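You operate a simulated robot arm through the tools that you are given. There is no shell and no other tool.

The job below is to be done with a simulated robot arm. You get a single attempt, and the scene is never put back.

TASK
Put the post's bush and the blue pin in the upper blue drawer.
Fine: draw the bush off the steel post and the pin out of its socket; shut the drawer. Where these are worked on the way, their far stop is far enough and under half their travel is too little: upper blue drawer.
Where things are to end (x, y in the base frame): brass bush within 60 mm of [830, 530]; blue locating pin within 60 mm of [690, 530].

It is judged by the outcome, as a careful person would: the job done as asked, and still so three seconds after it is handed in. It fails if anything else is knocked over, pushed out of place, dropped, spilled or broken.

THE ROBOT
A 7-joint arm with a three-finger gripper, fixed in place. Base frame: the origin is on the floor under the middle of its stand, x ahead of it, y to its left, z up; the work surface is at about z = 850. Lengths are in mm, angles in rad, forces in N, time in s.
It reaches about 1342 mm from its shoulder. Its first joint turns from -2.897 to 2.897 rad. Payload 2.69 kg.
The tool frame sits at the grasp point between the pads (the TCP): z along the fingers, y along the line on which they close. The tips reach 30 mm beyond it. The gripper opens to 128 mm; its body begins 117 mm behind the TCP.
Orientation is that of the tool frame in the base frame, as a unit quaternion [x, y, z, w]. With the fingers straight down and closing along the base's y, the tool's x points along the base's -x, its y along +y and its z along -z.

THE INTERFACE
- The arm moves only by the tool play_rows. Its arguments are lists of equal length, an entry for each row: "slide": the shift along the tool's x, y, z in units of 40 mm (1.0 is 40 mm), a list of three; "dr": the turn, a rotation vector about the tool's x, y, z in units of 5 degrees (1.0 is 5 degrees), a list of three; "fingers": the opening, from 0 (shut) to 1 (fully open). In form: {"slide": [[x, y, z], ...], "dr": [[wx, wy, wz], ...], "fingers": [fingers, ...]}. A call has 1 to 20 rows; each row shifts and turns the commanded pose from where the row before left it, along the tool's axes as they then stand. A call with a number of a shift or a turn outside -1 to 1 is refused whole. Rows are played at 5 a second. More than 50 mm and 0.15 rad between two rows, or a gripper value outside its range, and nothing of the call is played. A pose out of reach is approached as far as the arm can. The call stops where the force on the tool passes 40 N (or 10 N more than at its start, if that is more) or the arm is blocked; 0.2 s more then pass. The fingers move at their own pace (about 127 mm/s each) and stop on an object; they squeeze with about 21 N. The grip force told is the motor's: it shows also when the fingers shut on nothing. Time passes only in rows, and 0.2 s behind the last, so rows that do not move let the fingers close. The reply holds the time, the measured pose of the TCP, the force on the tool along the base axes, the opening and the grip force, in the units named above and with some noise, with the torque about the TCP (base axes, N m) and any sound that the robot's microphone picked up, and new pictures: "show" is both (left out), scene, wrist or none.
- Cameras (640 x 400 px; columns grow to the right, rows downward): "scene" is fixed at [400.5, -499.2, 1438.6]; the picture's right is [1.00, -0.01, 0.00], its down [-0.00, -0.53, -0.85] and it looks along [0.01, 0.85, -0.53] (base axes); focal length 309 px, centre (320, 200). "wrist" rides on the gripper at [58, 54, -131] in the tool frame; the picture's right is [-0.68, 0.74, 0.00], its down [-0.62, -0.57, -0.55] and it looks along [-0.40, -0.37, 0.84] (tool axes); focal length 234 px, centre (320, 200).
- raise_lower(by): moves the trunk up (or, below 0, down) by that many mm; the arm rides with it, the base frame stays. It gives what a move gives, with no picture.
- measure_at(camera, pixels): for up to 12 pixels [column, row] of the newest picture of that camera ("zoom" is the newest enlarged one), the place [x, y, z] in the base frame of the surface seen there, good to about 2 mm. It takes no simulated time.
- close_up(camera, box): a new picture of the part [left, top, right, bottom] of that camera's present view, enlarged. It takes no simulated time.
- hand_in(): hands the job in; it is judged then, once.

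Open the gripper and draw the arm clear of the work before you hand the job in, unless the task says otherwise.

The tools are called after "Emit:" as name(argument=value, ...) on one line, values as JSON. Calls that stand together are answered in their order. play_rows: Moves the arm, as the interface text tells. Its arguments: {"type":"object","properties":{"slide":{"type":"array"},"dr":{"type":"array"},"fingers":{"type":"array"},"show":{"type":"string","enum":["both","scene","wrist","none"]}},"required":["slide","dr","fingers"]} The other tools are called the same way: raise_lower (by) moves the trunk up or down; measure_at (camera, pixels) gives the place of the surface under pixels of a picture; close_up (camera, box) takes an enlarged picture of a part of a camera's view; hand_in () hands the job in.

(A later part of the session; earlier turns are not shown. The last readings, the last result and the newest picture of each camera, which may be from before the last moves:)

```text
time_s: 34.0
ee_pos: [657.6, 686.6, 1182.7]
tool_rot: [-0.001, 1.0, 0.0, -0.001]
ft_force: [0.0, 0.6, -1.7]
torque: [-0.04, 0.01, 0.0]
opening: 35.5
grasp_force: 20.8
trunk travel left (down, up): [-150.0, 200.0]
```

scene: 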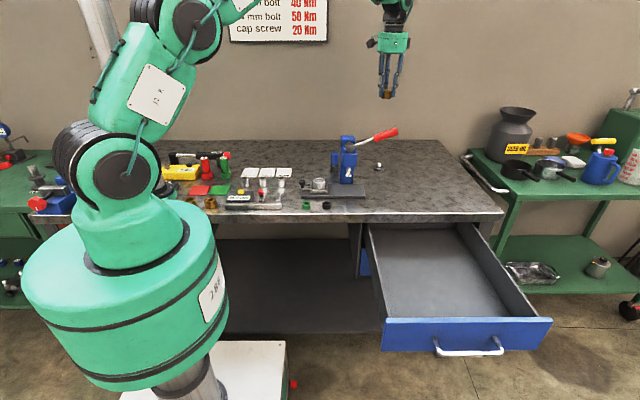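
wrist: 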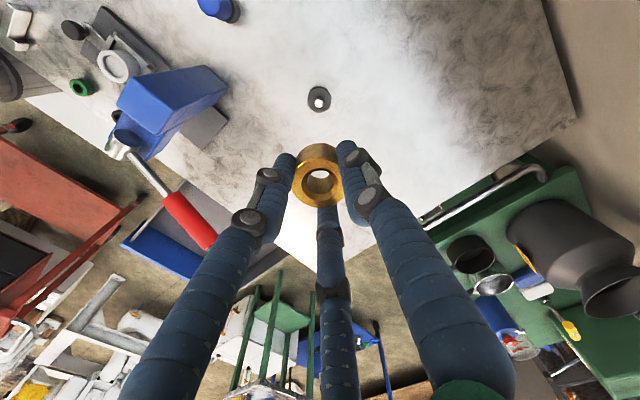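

The bush is held securely above the post, which is now bare. I carry it over to above the open drawer at (830,130).

Emit:
play_rows(slide=[[-0.285, -0.5, 0], [-0.285, -1, 0], [-0.285, -1, 0], [-0.285, -1, 0], [-0.285, -1, 0], [-0.285, -1, 0], [-0.285, -1, 0], [-0.285, -1, 0], [-0.285, -1, 0], [-0.285, -1, 0], [-0.285, -1, 0], [-0.285, -1, 0], [-0.285, -1, 0], [-0.285, -1, 0], [-0.285, -0.4, 0], [0, 0, 0]], dr=[[0, 0, 0], [0, 0, 0], [0, 0, 0], [0, 0, 0], [0, 0, 0], [0, 0, 0], [0, 0, 0], [0, 0, 0], [0, 0, 0], [0, 0, 0], [0, 0, 0], [0, 0, 0], [0, 0, 0], [0, 0, 0], [0, 0, 0], [0, 0, 0]], fingers=[0, 0, 0, 0, 0, 0, 0, 0, 0, 0, 0, 0, 0, 0, 0, 0], show="both")

```text
time_s: 37.4
ee_pos: [831.0, 126.0, 1181.8]
tool_rot: [0.001, 1.0, 0.0, 0.0]
ft_force: [0.3, 0.8, -2.8]
torque: [0.0, 0.04, 0.01]
opening: 35.7
grasp_force: 21.4
trunk travel left (down, up): [-150.0, 200.0]
```

scene: 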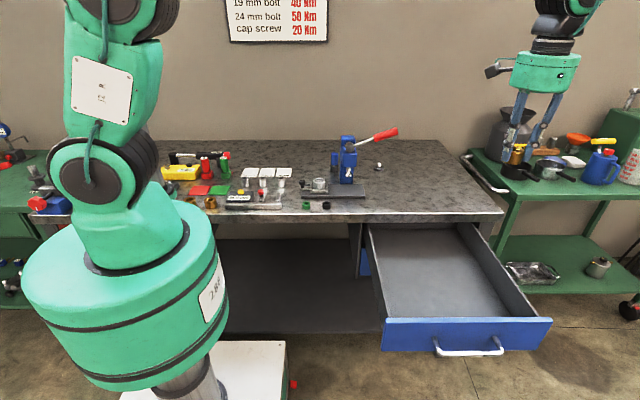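
wrist: 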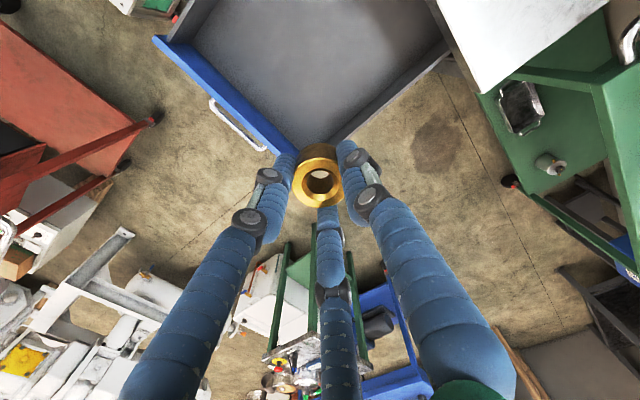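

I am over the drawer at (831,126). I descend to about 20 mm above the drawer floor with the bush.

Emit:
play_rows(slide=[[0, 0.05, 0.5], [0, 0.05, 1], [0, 0, 1], [0, 0, 1], [0, 0, 1], [0, 0, 1], [0, 0, 1], [0, 0, 1], [0, 0, 1], [0, 0, 1], [0, 0, 0.7], [0, 0, 0.3], [0, 0, 0]], dr=[[0, 0, 0], [0, 0, 0], [0, 0, 0], [0, 0, 0], [0, 0, 0], [0, 0, 0], [0, 0, 0], [0, 0, 0], [0, 0, 0], [0, 0, 0], [0, 0, 0], [0, 0, 0], [0, 0, 0]], fingers=[0, 0, 0, 0, 0, 0, 0, 0, 0, 0, 0, 0, 0], show="both")

```text
time_s: 40.2
ee_pos: [829.6, 133.3, 762.3]
tool_rot: [-0.001, 1.0, 0.0, -0.001]
ft_force: [0.8, -0.4, -2.0]
torque: [-0.02, 0.0, -0.01]
opening: 35.9
grasp_force: 21.1
trunk travel left (down, up): [-150.0, 200.0]
```

scene: 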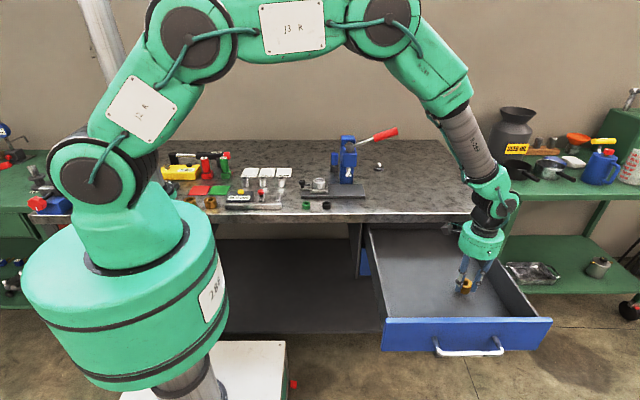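
wrist: 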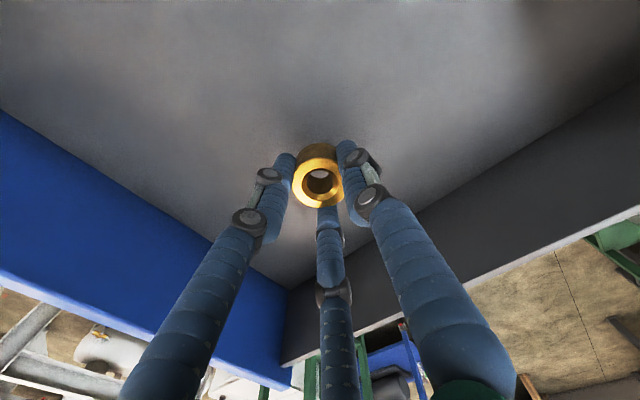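

Bush is about 23 mm above the drawer floor. I lower in small steps until the floor contact appears in the force reading.

Emit:
play_rows(slide=[[0, 0, 0.2], [0, 0, 0.15], [0, 0, 0.1], [0, 0, 0.06], [0, 0, 0]], dr=[[0, 0, 0], [0, 0, 0], [0, 0, 0], [0, 0, 0], [0, 0, 0]], fingers=[0, 0, 0, 0, 0], show="wrist")

Emit:
close_up(camera="scene", box=[435, 250, 515, 310])

```text
time_s: 41.4
ee_pos: [830.8, 133.5, 741.4]
tool_rot: [0.0, 1.0, 0.001, 0.0]
ft_force: [-0.6, -0.5, -1.3]
torque: [0.01, 0.0, 0.03]
opening: 35.5
grasp_force: 20.7
trunk travel left (down, up): [-150.0, 200.0]
```

wrist: 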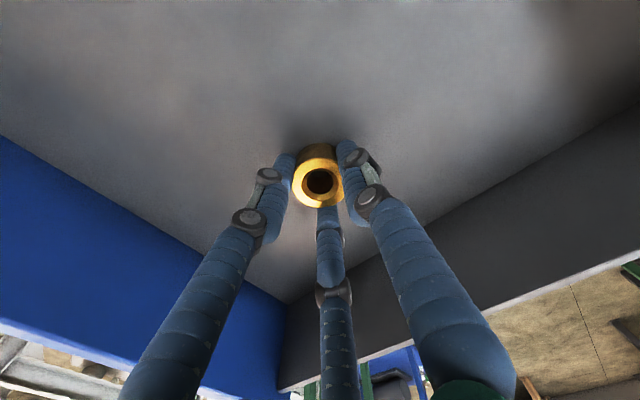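

```text
6.67 times, centred on (475, 280) of scene
```

zoom: 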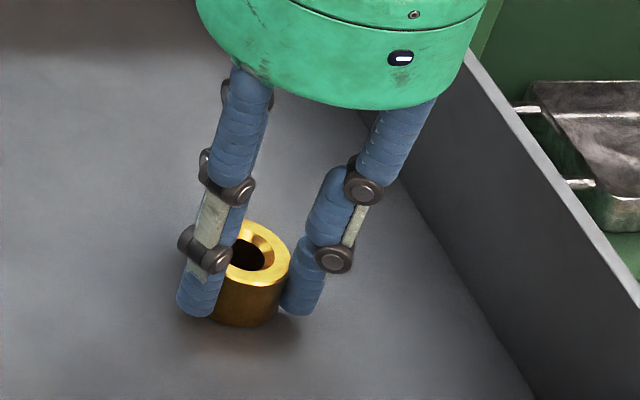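

Close to the floor now but no contact force yet. I lower in 1 mm steps to touch.

Emit:
play_rows(slide=[[0, 0, 0.025], [0, 0, 0.025], [0, 0, 0.025], [0, 0, 0]], dr=[[0, 0, 0], [0, 0, 0], [0, 0, 0], [0, 0, 0]], fingers=[0, 0, 0, 0], show="none")

```text
time_s: 42.4
ee_pos: [831.6, 133.2, 741.3]
tool_rot: [0.0, 1.0, 0.001, 0.002]
ft_force: [-0.4, 1.8, 4.6]
torque: [0.04, 0.12, -0.01]
opening: 35.7
grasp_force: 21.1
trunk travel left (down, up): [-150.0, 200.0]
```

Contact: vertical force went from −1.5 to +4.6 N. I open the fingers to release the bush.

Emit:
play_rows(slide=[[0, 0, 0], [0, 0, 0], [0, 0, 0], [0, 0, 0], [0, 0, 0]], dr=[[0, 0, 0], [0, 0, 0], [0, 0, 0], [0, 0, 0], [0, 0, 0]], fingers=[0.32, 0.4, 0.5, 0.6, 0.6], show="both")

Emit:
close_up(camera="scene", box=[435, 250, 515, 310])

```text
time_s: 43.6
ee_pos: [829.9, 133.6, 740.3]
tool_rot: [-0.001, 1.0, -0.001, 0.0]
ft_force: [-0.2, 0.2, -0.7]
torque: [-0.04, 0.01, 0.02]
opening: 76.7
grasp_force: 0.0
trunk travel left (down, up): [-150.0, 200.0]
```

scene: 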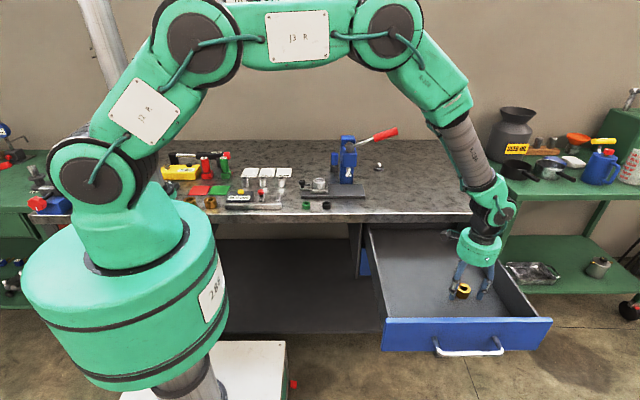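
wrist: 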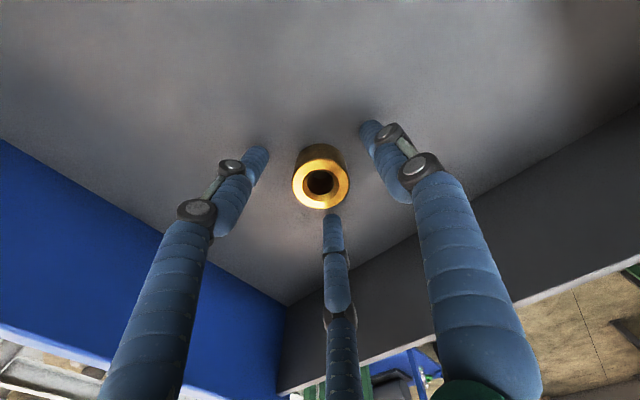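

```text
6.67 times, centred on (475, 280) of scene
```

zoom: 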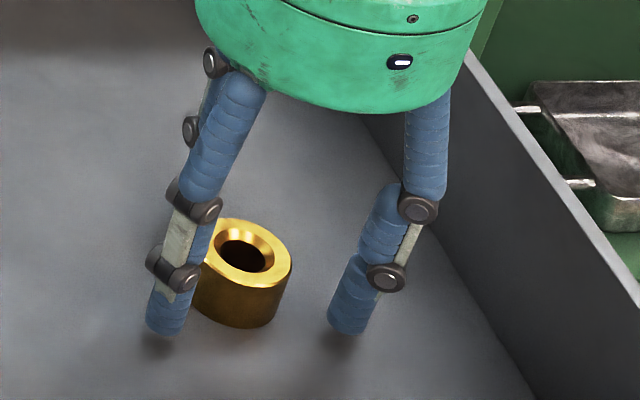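

The bush stands upright on the drawer floor at (830,133). I raise the gripper straight up out of the drawer.

Emit:
play_rows(slide=[[0, 0, -0.3], [0, 0, -0.7], [0, 0, -1], [0, 0, -1], [0, 0, -1], [0, 0, -1], [0, 0, -1], [0, 0, -1], [0, 0, -1], [0, 0, -1], [0, 0, -1], [0, 0, -1], [0, 0, 0]], dr=[[0, 0, 0], [0, 0, 0], [0, 0, 0], [0, 0, 0], [0, 0, 0], [0, 0, 0], [0, 0, 0], [0, 0, 0], [0, 0, 0], [0, 0, 0], [0, 0, 0], [0, 0, 0], [0, 0, 0]], fingers=[0.6, 0.6, 0.6, 0.6, 0.6, 0.6, 0.6, 0.6, 0.6, 0.6, 0.6, 0.6, 0.6], show="both")

Emit:
close_up(camera="scene", box=[320, 142, 352, 178])

```text
time_s: 46.4
ee_pos: [829.8, 127.7, 1180.7]
tool_rot: [0.0, 1.0, 0.0, 0.0]
ft_force: [-1.0, -1.1, 0.9]
torque: [0.03, -0.06, -0.02]
opening: 76.5
grasp_force: 0.0
trunk travel left (down, up): [-150.0, 200.0]
```

scene: 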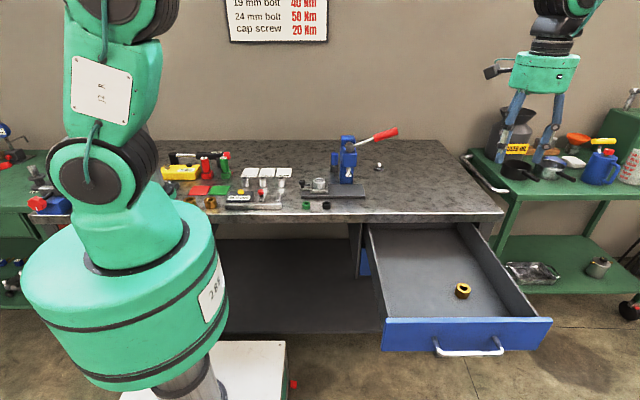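
wrist: 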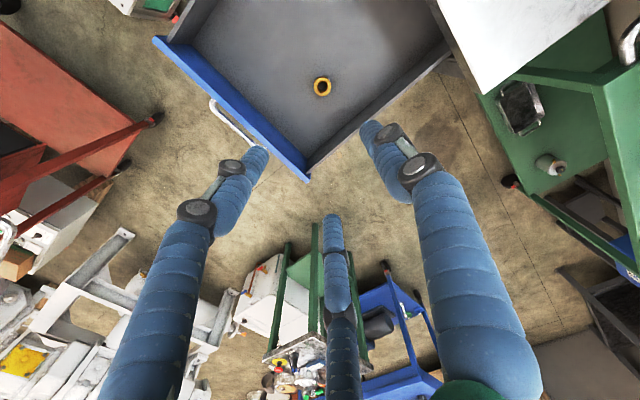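

```text
11.11 times, centred on (336, 160) of scene
```

zoom: 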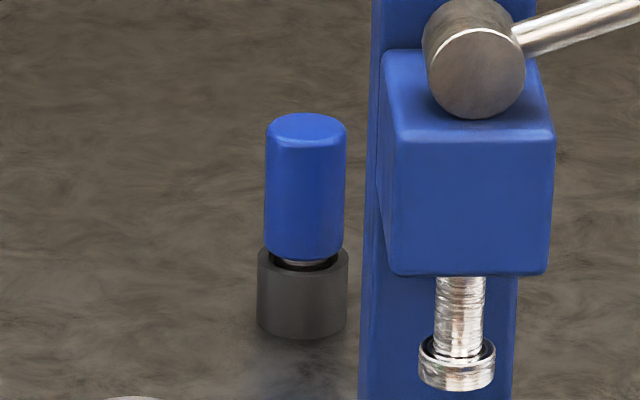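

Emit:
measure_at(camera="zoom", pixels=[[305, 125], [305, 145], [305, 195], [305, 250], [268, 190], [344, 190], [303, 264], [303, 280], [303, 325], [258, 290], [347, 290], [390, 90]])

Emit:
measure_at(camera="scene", pixels=[[335, 140], [346, 136], [345, 143], [342, 180], [355, 140], [318, 180], [310, 183], [378, 166]])

```text
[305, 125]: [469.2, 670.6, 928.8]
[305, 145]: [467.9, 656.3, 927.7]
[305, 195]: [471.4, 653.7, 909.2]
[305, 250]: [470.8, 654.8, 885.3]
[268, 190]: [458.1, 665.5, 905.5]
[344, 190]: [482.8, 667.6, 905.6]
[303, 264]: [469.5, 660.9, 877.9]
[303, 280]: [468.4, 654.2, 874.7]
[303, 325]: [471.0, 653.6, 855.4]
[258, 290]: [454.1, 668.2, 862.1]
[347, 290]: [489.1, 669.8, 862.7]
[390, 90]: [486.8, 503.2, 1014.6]
```

```text
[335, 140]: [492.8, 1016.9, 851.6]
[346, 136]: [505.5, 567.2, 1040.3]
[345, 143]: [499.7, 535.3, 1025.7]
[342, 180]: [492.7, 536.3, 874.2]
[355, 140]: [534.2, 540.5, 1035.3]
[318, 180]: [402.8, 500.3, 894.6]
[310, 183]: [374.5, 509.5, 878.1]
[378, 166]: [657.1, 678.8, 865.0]
```

The pin centre is about (470.5,668.5), head z≈882–929, socket rim z≈876 with the press column behind it at y≤570. I carry the open gripper over at height ≥1180 to above the pin.

Emit:
play_rows(slide=[[0.45, 0.7, -0.2], [0.64, 0.965, -0.2], [0.64, 0.965, -0.2], [0.64, 0.965, 0], [0.64, 0.965, 0], [0.64, 0.965, 0], [0.64, 0.965, 0], [0.64, 0.965, 0], [0.64, 0.965, 0], [0.64, 0.965, 0], [0.64, 0.965, 0], [0.64, 0.965, 0], [0.64, 0.965, 0], [0.64, 0.965, 0], [0.2, 0.2, 0], [0, 0, 0]], dr=[[0, 0, 0], [0, 0, 0], [0, 0, 0], [0, 0, 0], [0, 0, 0], [0, 0, 0], [0, 0, 0], [0, 0, 0], [0, 0, 0], [0, 0, 0], [0, 0, 0], [0, 0, 0], [0, 0, 0], [0, 0, 0], [0, 0, 0], [0, 0, 0]], fingers=[0.55, 0.55, 0.55, 0.55, 0.55, 0.55, 0.55, 0.55, 0.55, 0.55, 0.55, 0.55, 0.55, 0.55, 0.55, 0.55], show="both")

```text
time_s: 49.8
ee_pos: [471.7, 668.4, 1200.6]
tool_rot: [-0.001, 1.0, 0.0, 0.0]
ft_force: [-1.0, -0.5, -0.6]
torque: [0.02, 0.01, -0.01]
opening: 70.5
grasp_force: 0.0
trunk travel left (down, up): [-150.0, 200.0]
```

scene: 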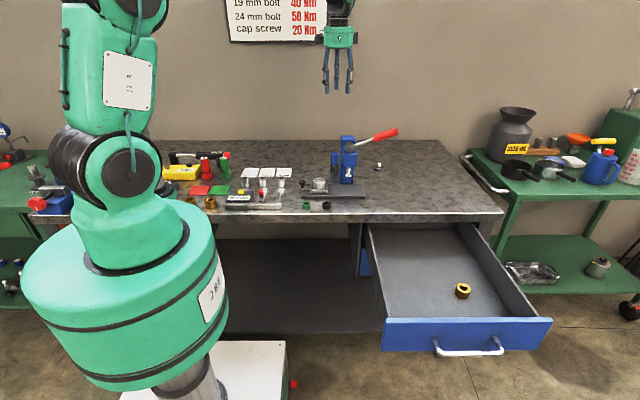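
wrist: 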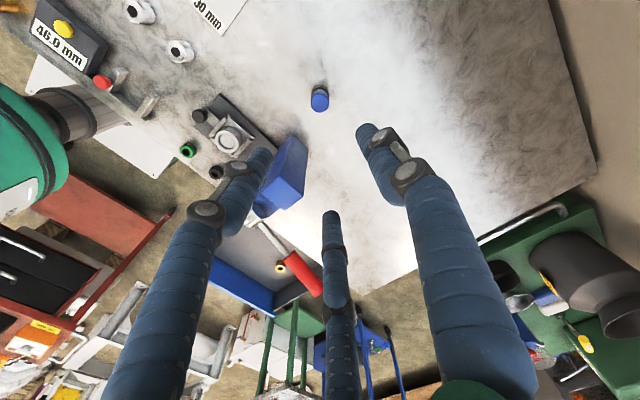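

The pin top is at wrist (320,99), right on the tool axis. I descend to about z=1000 and recheck the centring.

Emit:
play_rows(slide=[[0, 0, 0.6], [0, 0, 1], [0, 0, 1], [0, 0, 1], [0, 0, 1], [0, 0, 0.5], [0, 0, 0]], dr=[[0, 0, 0], [0, 0, 0], [0, 0, 0], [0, 0, 0], [0, 0, 0], [0, 0, 0], [0, 0, 0]], fingers=[0.55, 0.55, 0.55, 0.55, 0.55, 0.55, 0.55], show="both")

Emit:
close_up(camera="wrist", box=[280, 100, 360, 170])

```text
time_s: 51.4
ee_pos: [475.4, 667.4, 999.1]
tool_rot: [0.001, 1.0, 0.0, 0.0]
ft_force: [0.1, 0.1, 0.0]
torque: [0.0, 0.03, 0.01]
opening: 70.3
grasp_force: 0.0
trunk travel left (down, up): [-150.0, 200.0]
```

scene: 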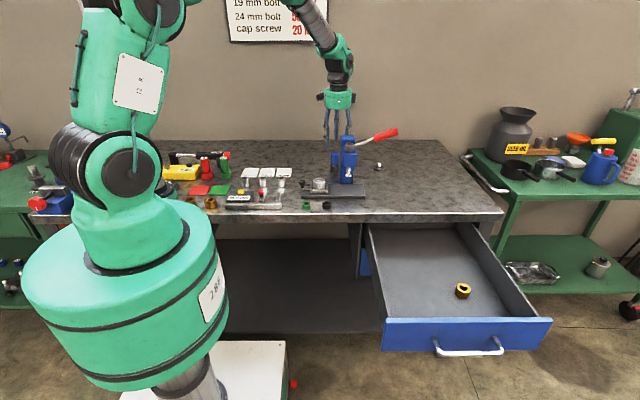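
wrist: 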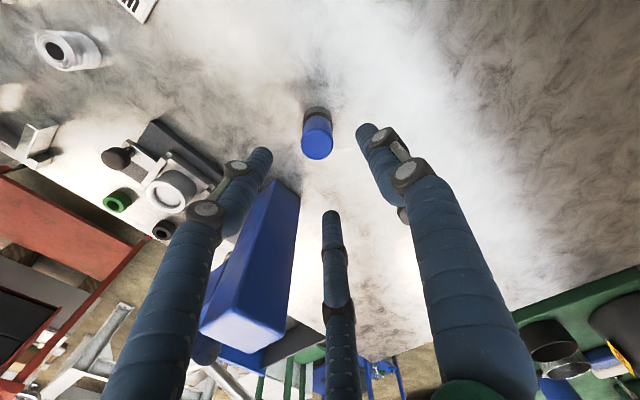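

```text
5.71 times, centred on (320, 135) of wrist
```

zoom: 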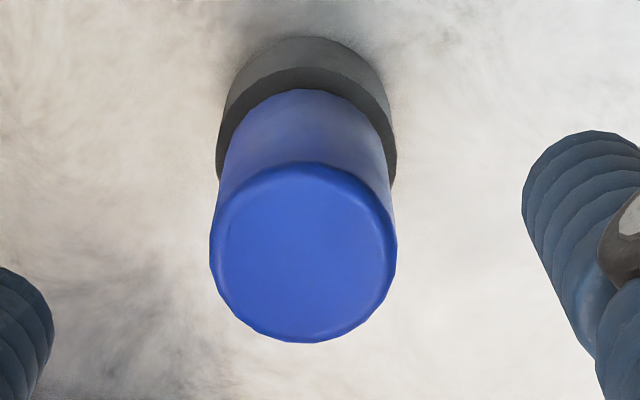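

The pin's top appears slightly off the tool axis (ellipse centre ≈ wrist (317,144)). I measure points on the pin top and sides from the wrist view.

Emit:
measure_at(camera="zoom", pixels=[[303, 250], [225, 250], [380, 250], [303, 175], [303, 328], [240, 210], [365, 210], [245, 310], [360, 310], [255, 130], [350, 130]])

```text
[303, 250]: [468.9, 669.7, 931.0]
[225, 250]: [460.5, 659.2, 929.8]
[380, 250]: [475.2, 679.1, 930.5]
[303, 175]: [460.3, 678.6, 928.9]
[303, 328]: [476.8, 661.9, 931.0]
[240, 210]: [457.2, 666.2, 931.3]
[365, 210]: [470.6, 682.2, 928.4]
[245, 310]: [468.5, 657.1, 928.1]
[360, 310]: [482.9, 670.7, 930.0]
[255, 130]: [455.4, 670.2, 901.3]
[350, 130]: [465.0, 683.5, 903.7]
```

Pin centre refined to (469,669.4), top z≈930, while the tool is at about (475,667). I correct −6 mm in x, +2.3 mm in y and lower to z≈950 for another look.

Emit:
play_rows(slide=[[0.15, 0.057, 0], [0, 0, 0.5], [0, 0, 0.5], [0, 0, 0.25], [0, 0, 0]], dr=[[0, 0, 0], [0, 0, 0], [0, 0, 0], [0, 0, 0], [0, 0, 0]], fingers=[0.55, 0.55, 0.55, 0.55, 0.55], show="both")

Emit:
close_up(camera="wrist", box=[260, 110, 380, 210])

```text
time_s: 52.6
ee_pos: [468.4, 672.3, 950.4]
tool_rot: [-0.001, 1.0, 0.0, 0.0]
ft_force: [-0.4, 0.1, -0.1]
torque: [0.05, -0.01, 0.01]
opening: 70.4
grasp_force: 0.1
trunk travel left (down, up): [-150.0, 200.0]
```

scene: 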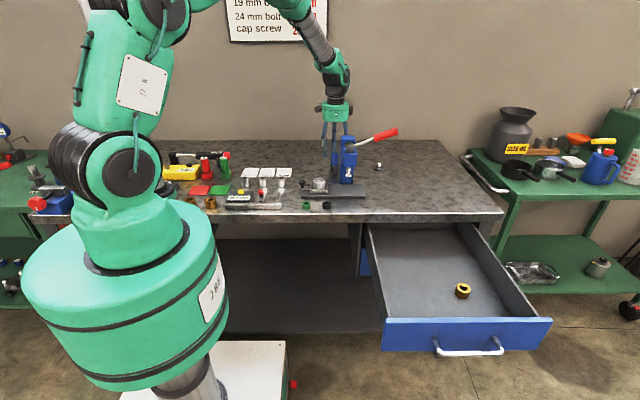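
wrist: 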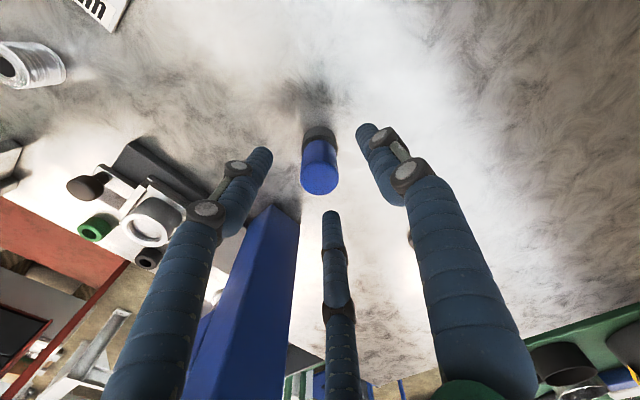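

```text
4.00 times, centred on (320, 160) of wrist
```

zoom: 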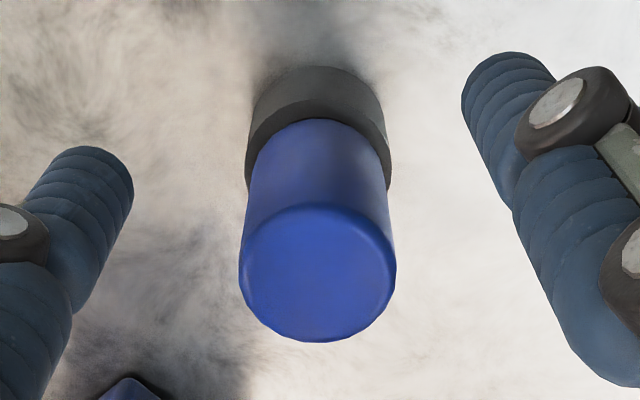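

Now the pin top (319.5,178) matches the predicted axis pixel (319,177), so it is centred. I descend 38 mm to TCP z≈912, keeping the tips just above the socket rim.

Emit:
play_rows(slide=[[0, 0, 0.4], [0, 0, 0.35], [0, 0, 0.2], [0, 0, 0]], dr=[[0, 0, 0], [0, 0, 0], [0, 0, 0], [0, 0, 0]], fingers=[0.55, 0.55, 0.55, 0.55], show="both")

Emit:
close_up(camera="scene", box=[300, 110, 380, 180])

```text
time_s: 53.6
ee_pos: [465.2, 673.7, 913.9]
tool_rot: [0.0, 1.0, 0.0, 0.0]
ft_force: [0.3, -0.2, -0.3]
torque: [-0.02, 0.0, -0.02]
opening: 70.2
grasp_force: 0.1
trunk travel left (down, up): [-150.0, 200.0]
```

scene: 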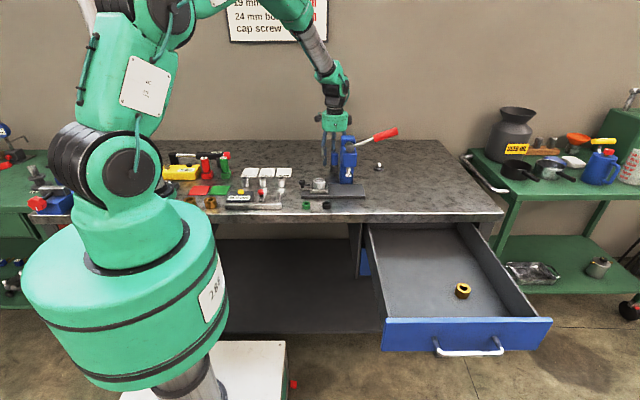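
wrist: 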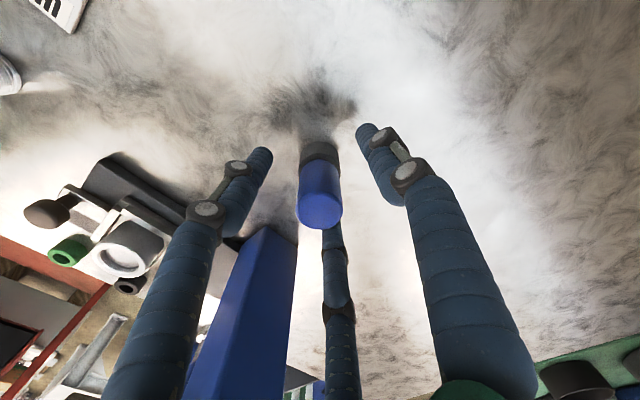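

```text
5.71 times, centred on (340, 145) of scene
```

zoom: 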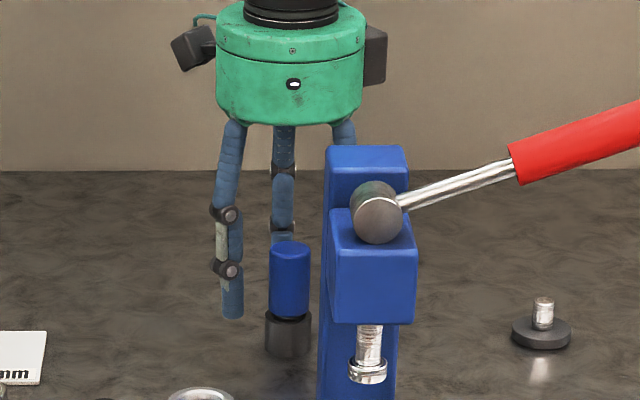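

The tips are around the pin head, but the pose reading shifted a little (465,674). I zoom in the wrist view to check the centring before closing.

Emit:
close_up(camera="wrist", box=[240, 130, 400, 240])

Emit:
play_rows(slide=[[0, 0, 0], [0, 0, 0]], dr=[[0, 0, 0], [0, 0, 0]], fingers=[0.55, 0.55], show="none")

```text
3.64 times, centred on (320, 185) of wrist
```

zoom: 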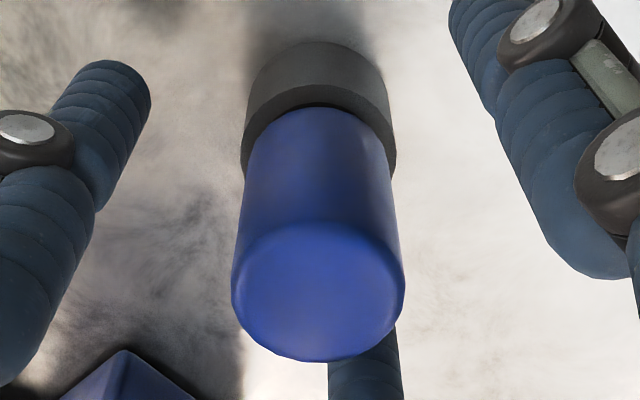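

```text
time_s: 54.2
ee_pos: [466.7, 673.4, 912.7]
tool_rot: [0.0, 1.0, 0.0, 0.0]
ft_force: [-1.2, -0.8, 0.3]
torque: [0.03, -0.02, 0.02]
opening: 70.5
grasp_force: 0.1
trunk travel left (down, up): [-150.0, 200.0]
```

The pin is about 2–3 mm toward +x and −y of the tool axis. I correct by that and close on the pin head.

Emit:
play_rows(slide=[[-0.06, -0.06, 0], [0, 0, 0], [0, 0, 0], [0, 0, 0], [0, 0, 0], [0, 0, 0], [0, 0, 0]], dr=[[0, 0, 0], [0, 0, 0], [0, 0, 0], [0, 0, 0], [0, 0, 0], [0, 0, 0], [0, 0, 0]], fingers=[0.55, 0.55, 0.4, 0.3, 0.15, 0, 0], show="both")

Emit:
close_up(camera="wrist", box=[240, 130, 400, 240])

```text
time_s: 55.8
ee_pos: [469.7, 671.5, 912.8]
tool_rot: [0.0, 1.0, 0.0, 0.0]
ft_force: [1.0, 0.0, -1.0]
torque: [-0.02, 0.01, 0.03]
opening: 28.5
grasp_force: 21.5
trunk travel left (down, up): [-150.0, 200.0]
```

scene: 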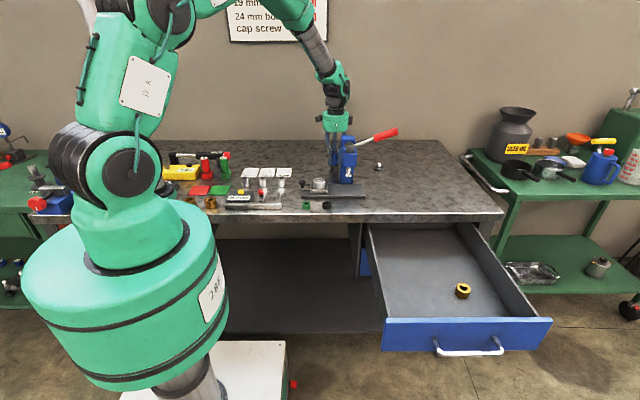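
wrist: 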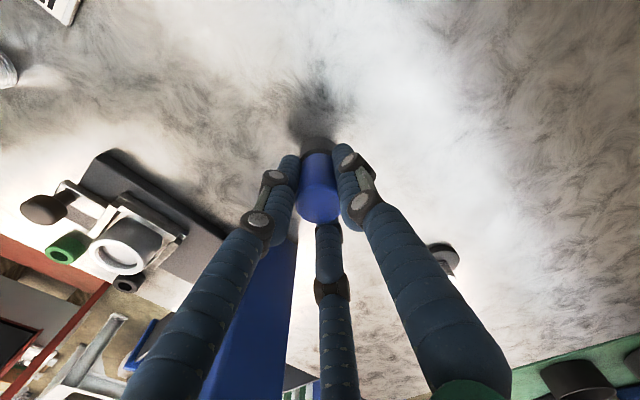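

```text
3.64 times, centred on (320, 185) of wrist
```

zoom: 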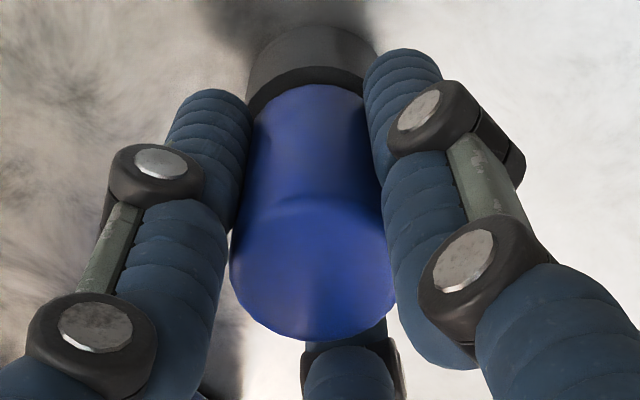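

Gripped at 28.5 mm with almost no side load (≤1 N). I lift slowly to draw the pin out of the socket.

Emit:
play_rows(slide=[[0, 0, -0.1], [0, 0, -0.15], [0, 0, -0.2], [0, 0, -0.25], [0, 0, -0.3], [0, 0, 0]], dr=[[0, 0, 0], [0, 0, 0], [0, 0, 0], [0, 0, 0], [0, 0, 0], [0, 0, 0]], fingers=[0, 0, 0, 0, 0, 0], show="both")

Emit:
close_up(camera="scene", box=[300, 110, 380, 180])

```text
time_s: 57.2
ee_pos: [468.6, 670.8, 952.7]
tool_rot: [0.0, 1.0, 0.0, 0.001]
ft_force: [-0.2, -0.2, -0.1]
torque: [0.01, 0.0, 0.01]
opening: 28.3
grasp_force: 21.5
trunk travel left (down, up): [-150.0, 200.0]
```

scene: 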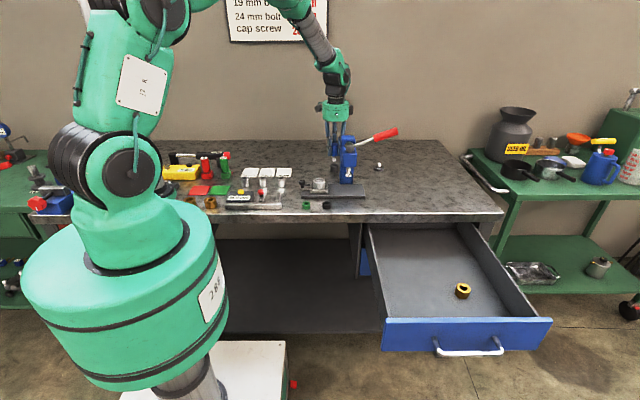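
wrist: 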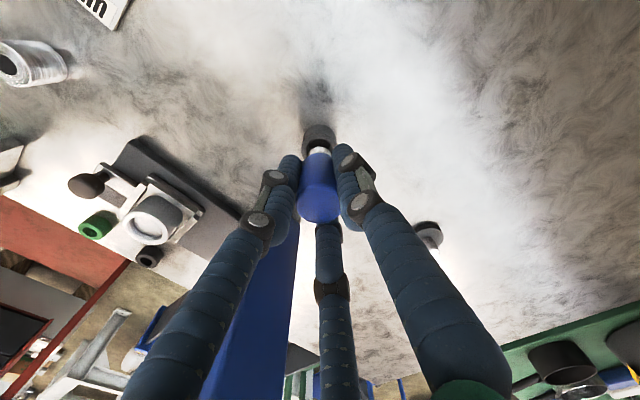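

```text
5.71 times, centred on (340, 145) of scene
```

zoom: 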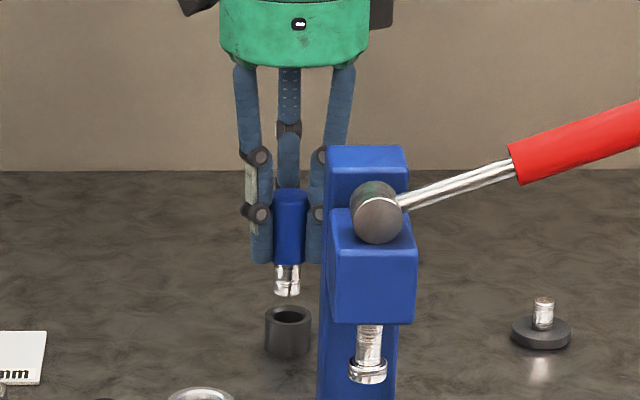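

The pin is out of the socket with its steel shank visible below. I lift it further up to z≈1190.

Emit:
play_rows(slide=[[0, 0, -0.5], [0, 0, -0.8], [0, 0, -1], [0, 0, -1], [0, 0, -1], [0, 0, -1], [0, 0, -0.7], [0, 0, 0]], dr=[[0, 0, 0], [0, 0, 0], [0, 0, 0], [0, 0, 0], [0, 0, 0], [0, 0, 0], [0, 0, 0], [0, 0, 0]], fingers=[0, 0, 0, 0, 0, 0, 0, 0], show="both")

Emit:
close_up(camera="scene", box=[315, 60, 360, 100])

```text
time_s: 59.0
ee_pos: [467.5, 672.8, 1193.1]
tool_rot: [0.0, 1.0, 0.0, 0.0]
ft_force: [0.4, -0.2, -1.4]
torque: [0.02, 0.0, 0.0]
opening: 28.1
grasp_force: 21.1
trunk travel left (down, up): [-150.0, 200.0]
```

scene: 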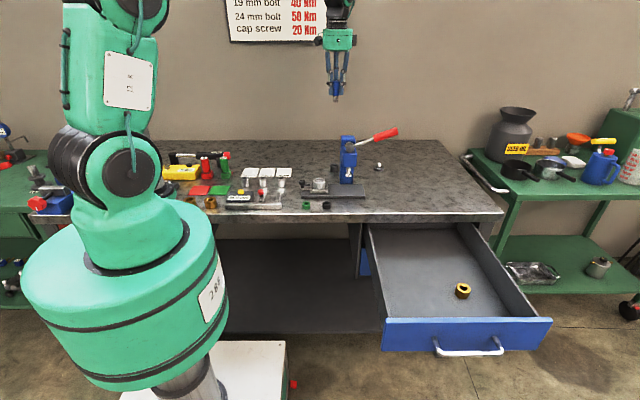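
wrist: 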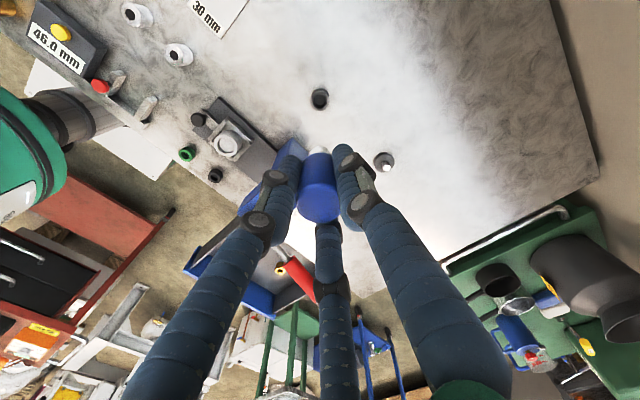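

```text
10.00 times, centred on (338, 80) of scene
```

zoom: 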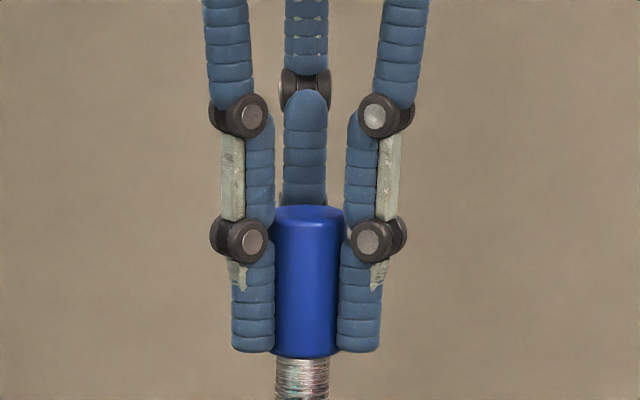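

Emit:
close_up(camera="scene", box=[320, 75, 356, 110])

```text
11.43 times, centred on (338, 92) of scene
```

zoom: 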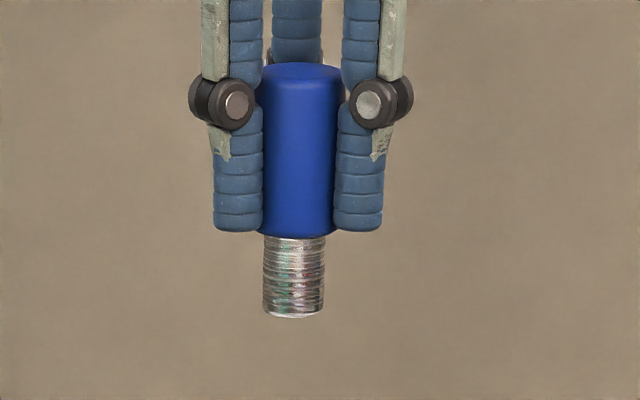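

Emit:
measure_at(camera="zoom", pixels=[[293, 242], [293, 275], [293, 310], [266, 275], [321, 275], [298, 75], [298, 228], [260, 150], [237, 225]])

```text
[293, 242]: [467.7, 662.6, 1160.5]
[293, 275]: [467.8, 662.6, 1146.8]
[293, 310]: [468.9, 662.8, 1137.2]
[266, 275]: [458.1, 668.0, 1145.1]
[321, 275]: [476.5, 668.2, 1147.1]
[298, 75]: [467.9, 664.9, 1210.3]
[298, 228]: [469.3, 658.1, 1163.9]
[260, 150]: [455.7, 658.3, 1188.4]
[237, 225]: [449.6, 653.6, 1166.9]
```

The pin's shank is about 20 mm across and 27 mm long with a flat end (tip ≈58 mm below the TCP), so it can be set down standing. I carry it above the lever to over the drawer at (690,130).

Emit:
play_rows(slide=[[-0.2, -0.5, -0.3], [-0.4, -0.97, -0.2], [-0.4, -0.97, 0], [-0.4, -0.97, 0], [-0.4, -0.97, 0], [-0.4, -0.97, 0], [-0.4, -0.97, 0], [-0.4, -0.97, 0], [-0.4, -0.97, 0], [-0.4, -0.97, 0], [-0.4, -0.97, 0], [-0.4, -0.97, 0], [-0.4, -0.97, 0], [-0.4, -0.97, 0], [-0.16, -0.46, 0], [0, 0, 0]], dr=[[0, 0, 0], [0, 0, 0], [0, 0, 0], [0, 0, 0], [0, 0, 0], [0, 0, 0], [0, 0, 0], [0, 0, 0], [0, 0, 0], [0, 0, 0], [0, 0, 0], [0, 0, 0], [0, 0, 0], [0, 0, 0], [0, 0, 0], [0, 0, 0]], fingers=[0, 0, 0, 0, 0, 0, 0, 0, 0, 0, 0, 0, 0, 0, 0, 0], show="both")

```text
time_s: 62.4
ee_pos: [690.1, 128.1, 1209.4]
tool_rot: [0.0, 1.0, 0.0, 0.001]
ft_force: [0.1, -0.1, -1.2]
torque: [0.02, 0.03, 0.04]
opening: 28.2
grasp_force: 21.4
trunk travel left (down, up): [-150.0, 200.0]
```

scene: 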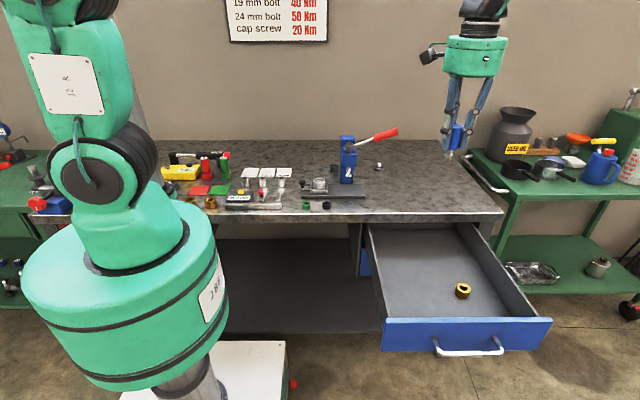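
wrist: 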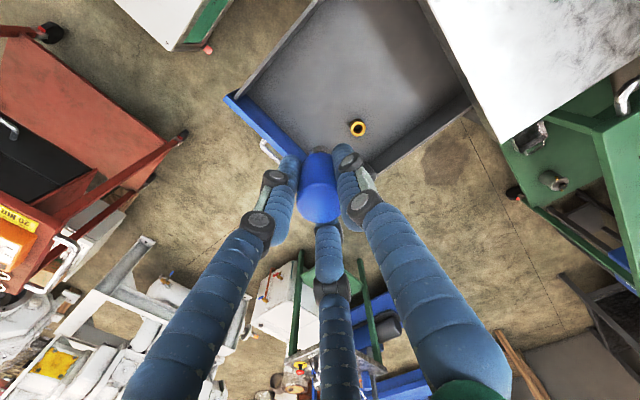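

Over (690,128). I descend until the shank is about 20 mm above the drawer floor (TCP z≈782).

Emit:
play_rows(slide=[[0, 0.04, 0.5], [0, 0, 1], [0, 0, 1], [0, 0, 1], [0, 0, 1], [0, 0, 1], [0, 0, 1], [0, 0, 1], [0, 0, 1], [0, 0, 1], [0, 0, 0.8], [0, 0, 0.37], [0, 0, 0]], dr=[[0, 0, 0], [0, 0, 0], [0, 0, 0], [0, 0, 0], [0, 0, 0], [0, 0, 0], [0, 0, 0], [0, 0, 0], [0, 0, 0], [0, 0, 0], [0, 0, 0], [0, 0, 0], [0, 0, 0]], fingers=[0, 0, 0, 0, 0, 0, 0, 0, 0, 0, 0, 0, 0], show="both")

Emit:
close_up(camera="scene", box=[390, 240, 490, 310])

```text
time_s: 65.2
ee_pos: [693.0, 130.4, 785.0]
tool_rot: [0.0, 1.0, 0.0, 0.0]
ft_force: [-1.0, -0.3, -1.4]
torque: [0.02, -0.02, 0.0]
opening: 28.2
grasp_force: 20.8
trunk travel left (down, up): [-150.0, 200.0]
```

scene: 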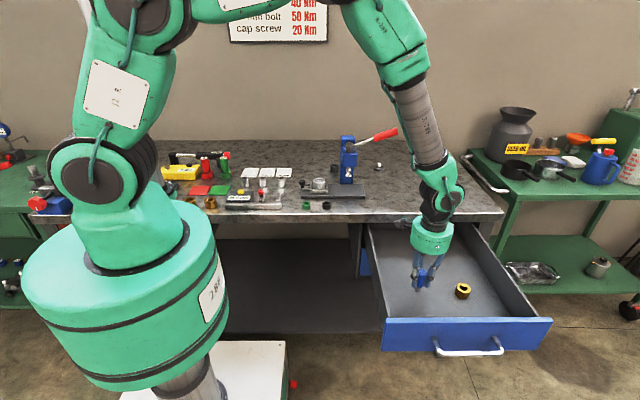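
wrist: 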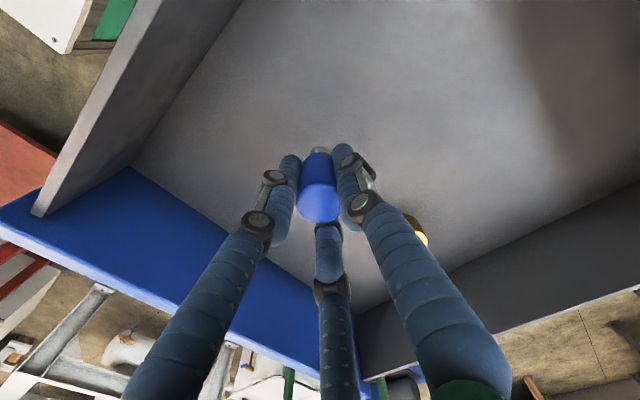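

```text
5.71 times, centred on (440, 275) of scene
```

zoom: 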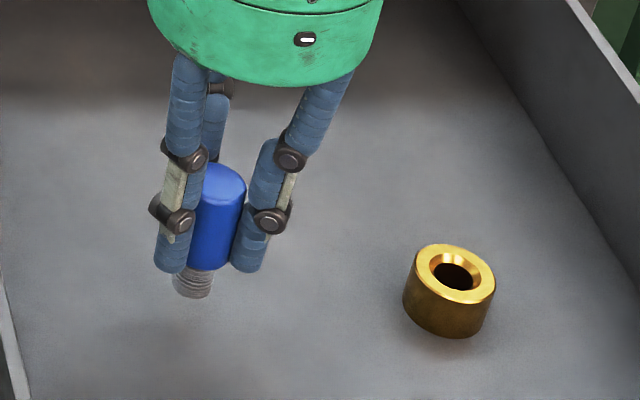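

The pin's shank is about 22 mm above the floor. I lower 17 mm, then in 1 mm steps to feel contact.

Emit:
play_rows(slide=[[0, 0, 0.2], [0, 0, 0.15], [0, 0, 0.08], [0, 0, 0.025], [0, 0, 0.025], [0, 0, 0.025], [0, 0, 0]], dr=[[0, 0, 0], [0, 0, 0], [0, 0, 0], [0, 0, 0], [0, 0, 0], [0, 0, 0], [0, 0, 0]], fingers=[0, 0, 0, 0, 0, 0, 0], show="none")

```text
time_s: 66.8
ee_pos: [691.6, 131.1, 764.0]
tool_rot: [0.0, 1.0, -0.001, 0.0]
ft_force: [0.2, 0.2, -1.3]
torque: [0.0, 0.01, -0.02]
opening: 28.3
grasp_force: 20.6
trunk travel left (down, up): [-150.0, 200.0]
```

No contact yet (−1.3 N). I continue down in 1 mm steps.

Emit:
play_rows(slide=[[0, 0, 0.025], [0, 0, 0.025], [0, 0, 0]], dr=[[0, 0, 0], [0, 0, 0], [0, 0, 0]], fingers=[0, 0, 0], show="none")

```text
time_s: 67.6
ee_pos: [692.2, 129.7, 762.7]
tool_rot: [0.0, 1.0, 0.0, 0.0]
ft_force: [-0.1, -0.7, -0.9]
torque: [-0.01, 0.0, 0.03]
opening: 28.3
grasp_force: 21.0
trunk travel left (down, up): [-150.0, 200.0]
```

Still no clear contact; two more 1 mm steps.

Emit:
play_rows(slide=[[0, 0, 0.02], [0, 0, 0.02], [0, 0, 0]], dr=[[0, 0, 0], [0, 0, 0], [0, 0, 0]], fingers=[0, 0, 0], show="none")

Emit:
close_up(camera="scene", box=[395, 260, 445, 300])

```text
time_s: 68.4
ee_pos: [691.5, 130.7, 761.9]
tool_rot: [0.0, 1.0, 0.0, 0.001]
ft_force: [-5.1, -2.6, 20.7]
torque: [-0.02, 0.3, 0.07]
opening: 28.0
grasp_force: 20.9
trunk travel left (down, up): [-150.0, 200.0]
```

```text
10.00 times, centred on (420, 280) of scene
```

zoom: 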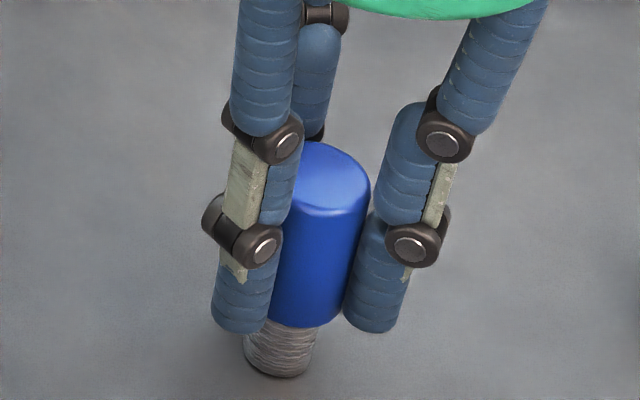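

Firm contact now (20.7 N). I back off about 0.6 mm to leave only light contact, then check.

Emit:
play_rows(slide=[[0, 0, -0.015], [0, 0, 0]], dr=[[0, 0, 0], [0, 0, 0]], fingers=[0, 0], show="none")

```text
time_s: 69.0
ee_pos: [691.8, 129.5, 762.6]
tool_rot: [0.0, 1.0, 0.0, 0.001]
ft_force: [-2.3, -1.3, 19.1]
torque: [-0.03, 0.07, 0.02]
opening: 28.1
grasp_force: 21.0
trunk travel left (down, up): [-150.0, 200.0]
```

Still 19 N of pressing; I back off another 0.6 mm.

Emit:
play_rows(slide=[[0, 0, -0.015], [0, 0, 0]], dr=[[0, 0, 0], [0, 0, 0]], fingers=[0, 0], show="none")

```text
time_s: 69.6
ee_pos: [692.2, 130.0, 762.0]
tool_rot: [0.0, 1.0, 0.0, 0.001]
ft_force: [5.0, 0.5, 13.8]
torque: [0.08, -0.3, -0.04]
opening: 28.1
grasp_force: 21.2
trunk travel left (down, up): [-150.0, 200.0]
```

Emit:
play_rows(slide=[[0, 0, -0.015], [0, 0, 0]], dr=[[0, 0, 0], [0, 0, 0]], fingers=[0, 0], show="none")

```text
time_s: 70.2
ee_pos: [691.6, 130.6, 762.0]
tool_rot: [0.0, 1.0, 0.0, 0.0]
ft_force: [2.7, -0.8, 11.2]
torque: [-0.03, -0.25, 0.02]
opening: 28.3
grasp_force: 20.7
trunk travel left (down, up): [-150.0, 200.0]
```

Contact load is down to 11 N; one more 0.6 mm back-off, then I open the fingers gradually to leave the pin standing.

Emit:
play_rows(slide=[[0, 0, -0.015], [0, 0, 0], [0, 0, 0], [0, 0, 0], [0, 0, 0], [0, 0, 0], [0, 0, 0]], dr=[[0, 0, 0], [0, 0, 0], [0, 0, 0], [0, 0, 0], [0, 0, 0], [0, 0, 0], [0, 0, 0]], fingers=[0, 0, 0.25, 0.3, 0.4, 0.5, 0.5], show="both")

Emit:
close_up(camera="scene", box=[390, 240, 490, 310])

```text
time_s: 71.8
ee_pos: [692.2, 128.7, 763.7]
tool_rot: [0.001, 1.0, 0.0, 0.0]
ft_force: [1.0, 0.7, 0.1]
torque: [-0.03, 0.01, 0.01]
opening: 64.0
grasp_force: 0.1
trunk travel left (down, up): [-150.0, 200.0]
```

scene: 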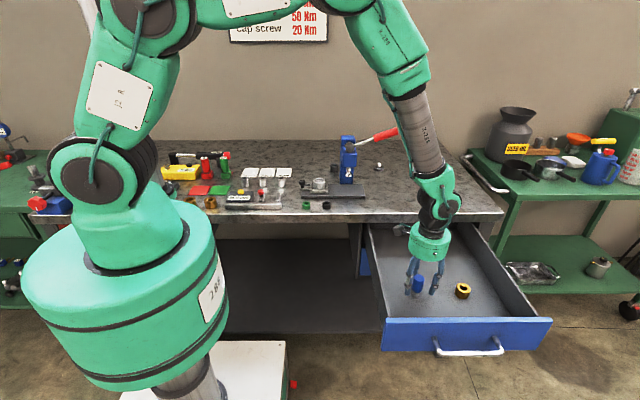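
wrist: 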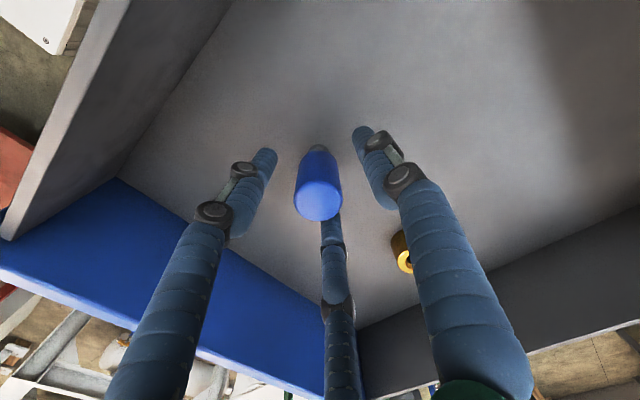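

```text
5.71 times, centred on (440, 275) of scene
```

zoom: 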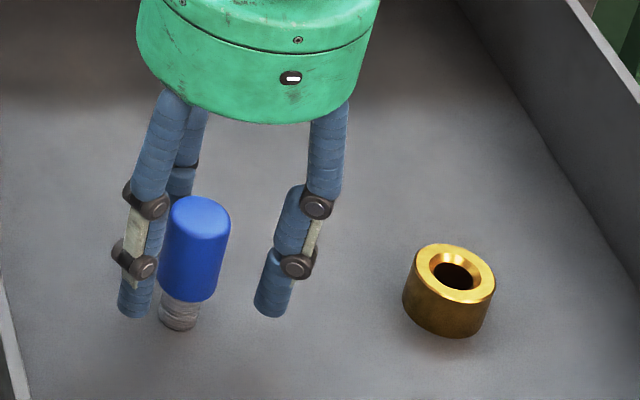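

The pin stands upright at about (691,130). I lift the open gripper straight up off it.

Emit:
play_rows(slide=[[0, 0, -0.2], [0, 0, -0.4], [0, 0, -0.7], [0, 0, -1], [0, 0, -1], [0, 0, -1], [0, 0, -1], [0, 0, -1], [0, 0, -1], [0, 0, 0]], dr=[[0, 0, 0], [0, 0, 0], [0, 0, 0], [0, 0, 0], [0, 0, 0], [0, 0, 0], [0, 0, 0], [0, 0, 0], [0, 0, 0], [0, 0, 0]], fingers=[0.5, 0.5, 0.5, 0.5, 0.5, 0.5, 0.5, 0.5, 0.5, 0.5], show="both")

Emit:
close_up(camera="scene", box=[350, 205, 500, 310])

```text
time_s: 74.0
ee_pos: [692.0, 130.7, 1055.6]
tool_rot: [0.0, 1.0, 0.0, 0.001]
ft_force: [-0.5, -0.6, -0.5]
torque: [0.03, -0.06, 0.0]
opening: 64.0
grasp_force: 0.0
trunk travel left (down, up): [-150.0, 200.0]
```

scene: 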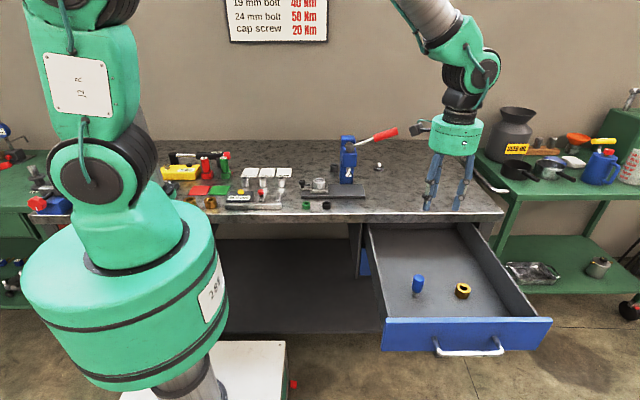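
wrist: 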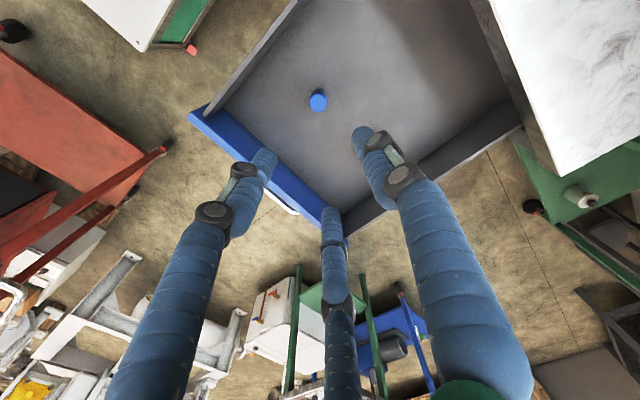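

```text
3.81 times, centred on (425, 258) of scene
```

zoom: 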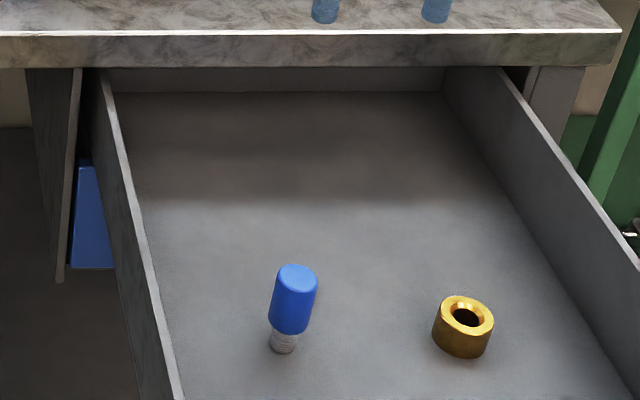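

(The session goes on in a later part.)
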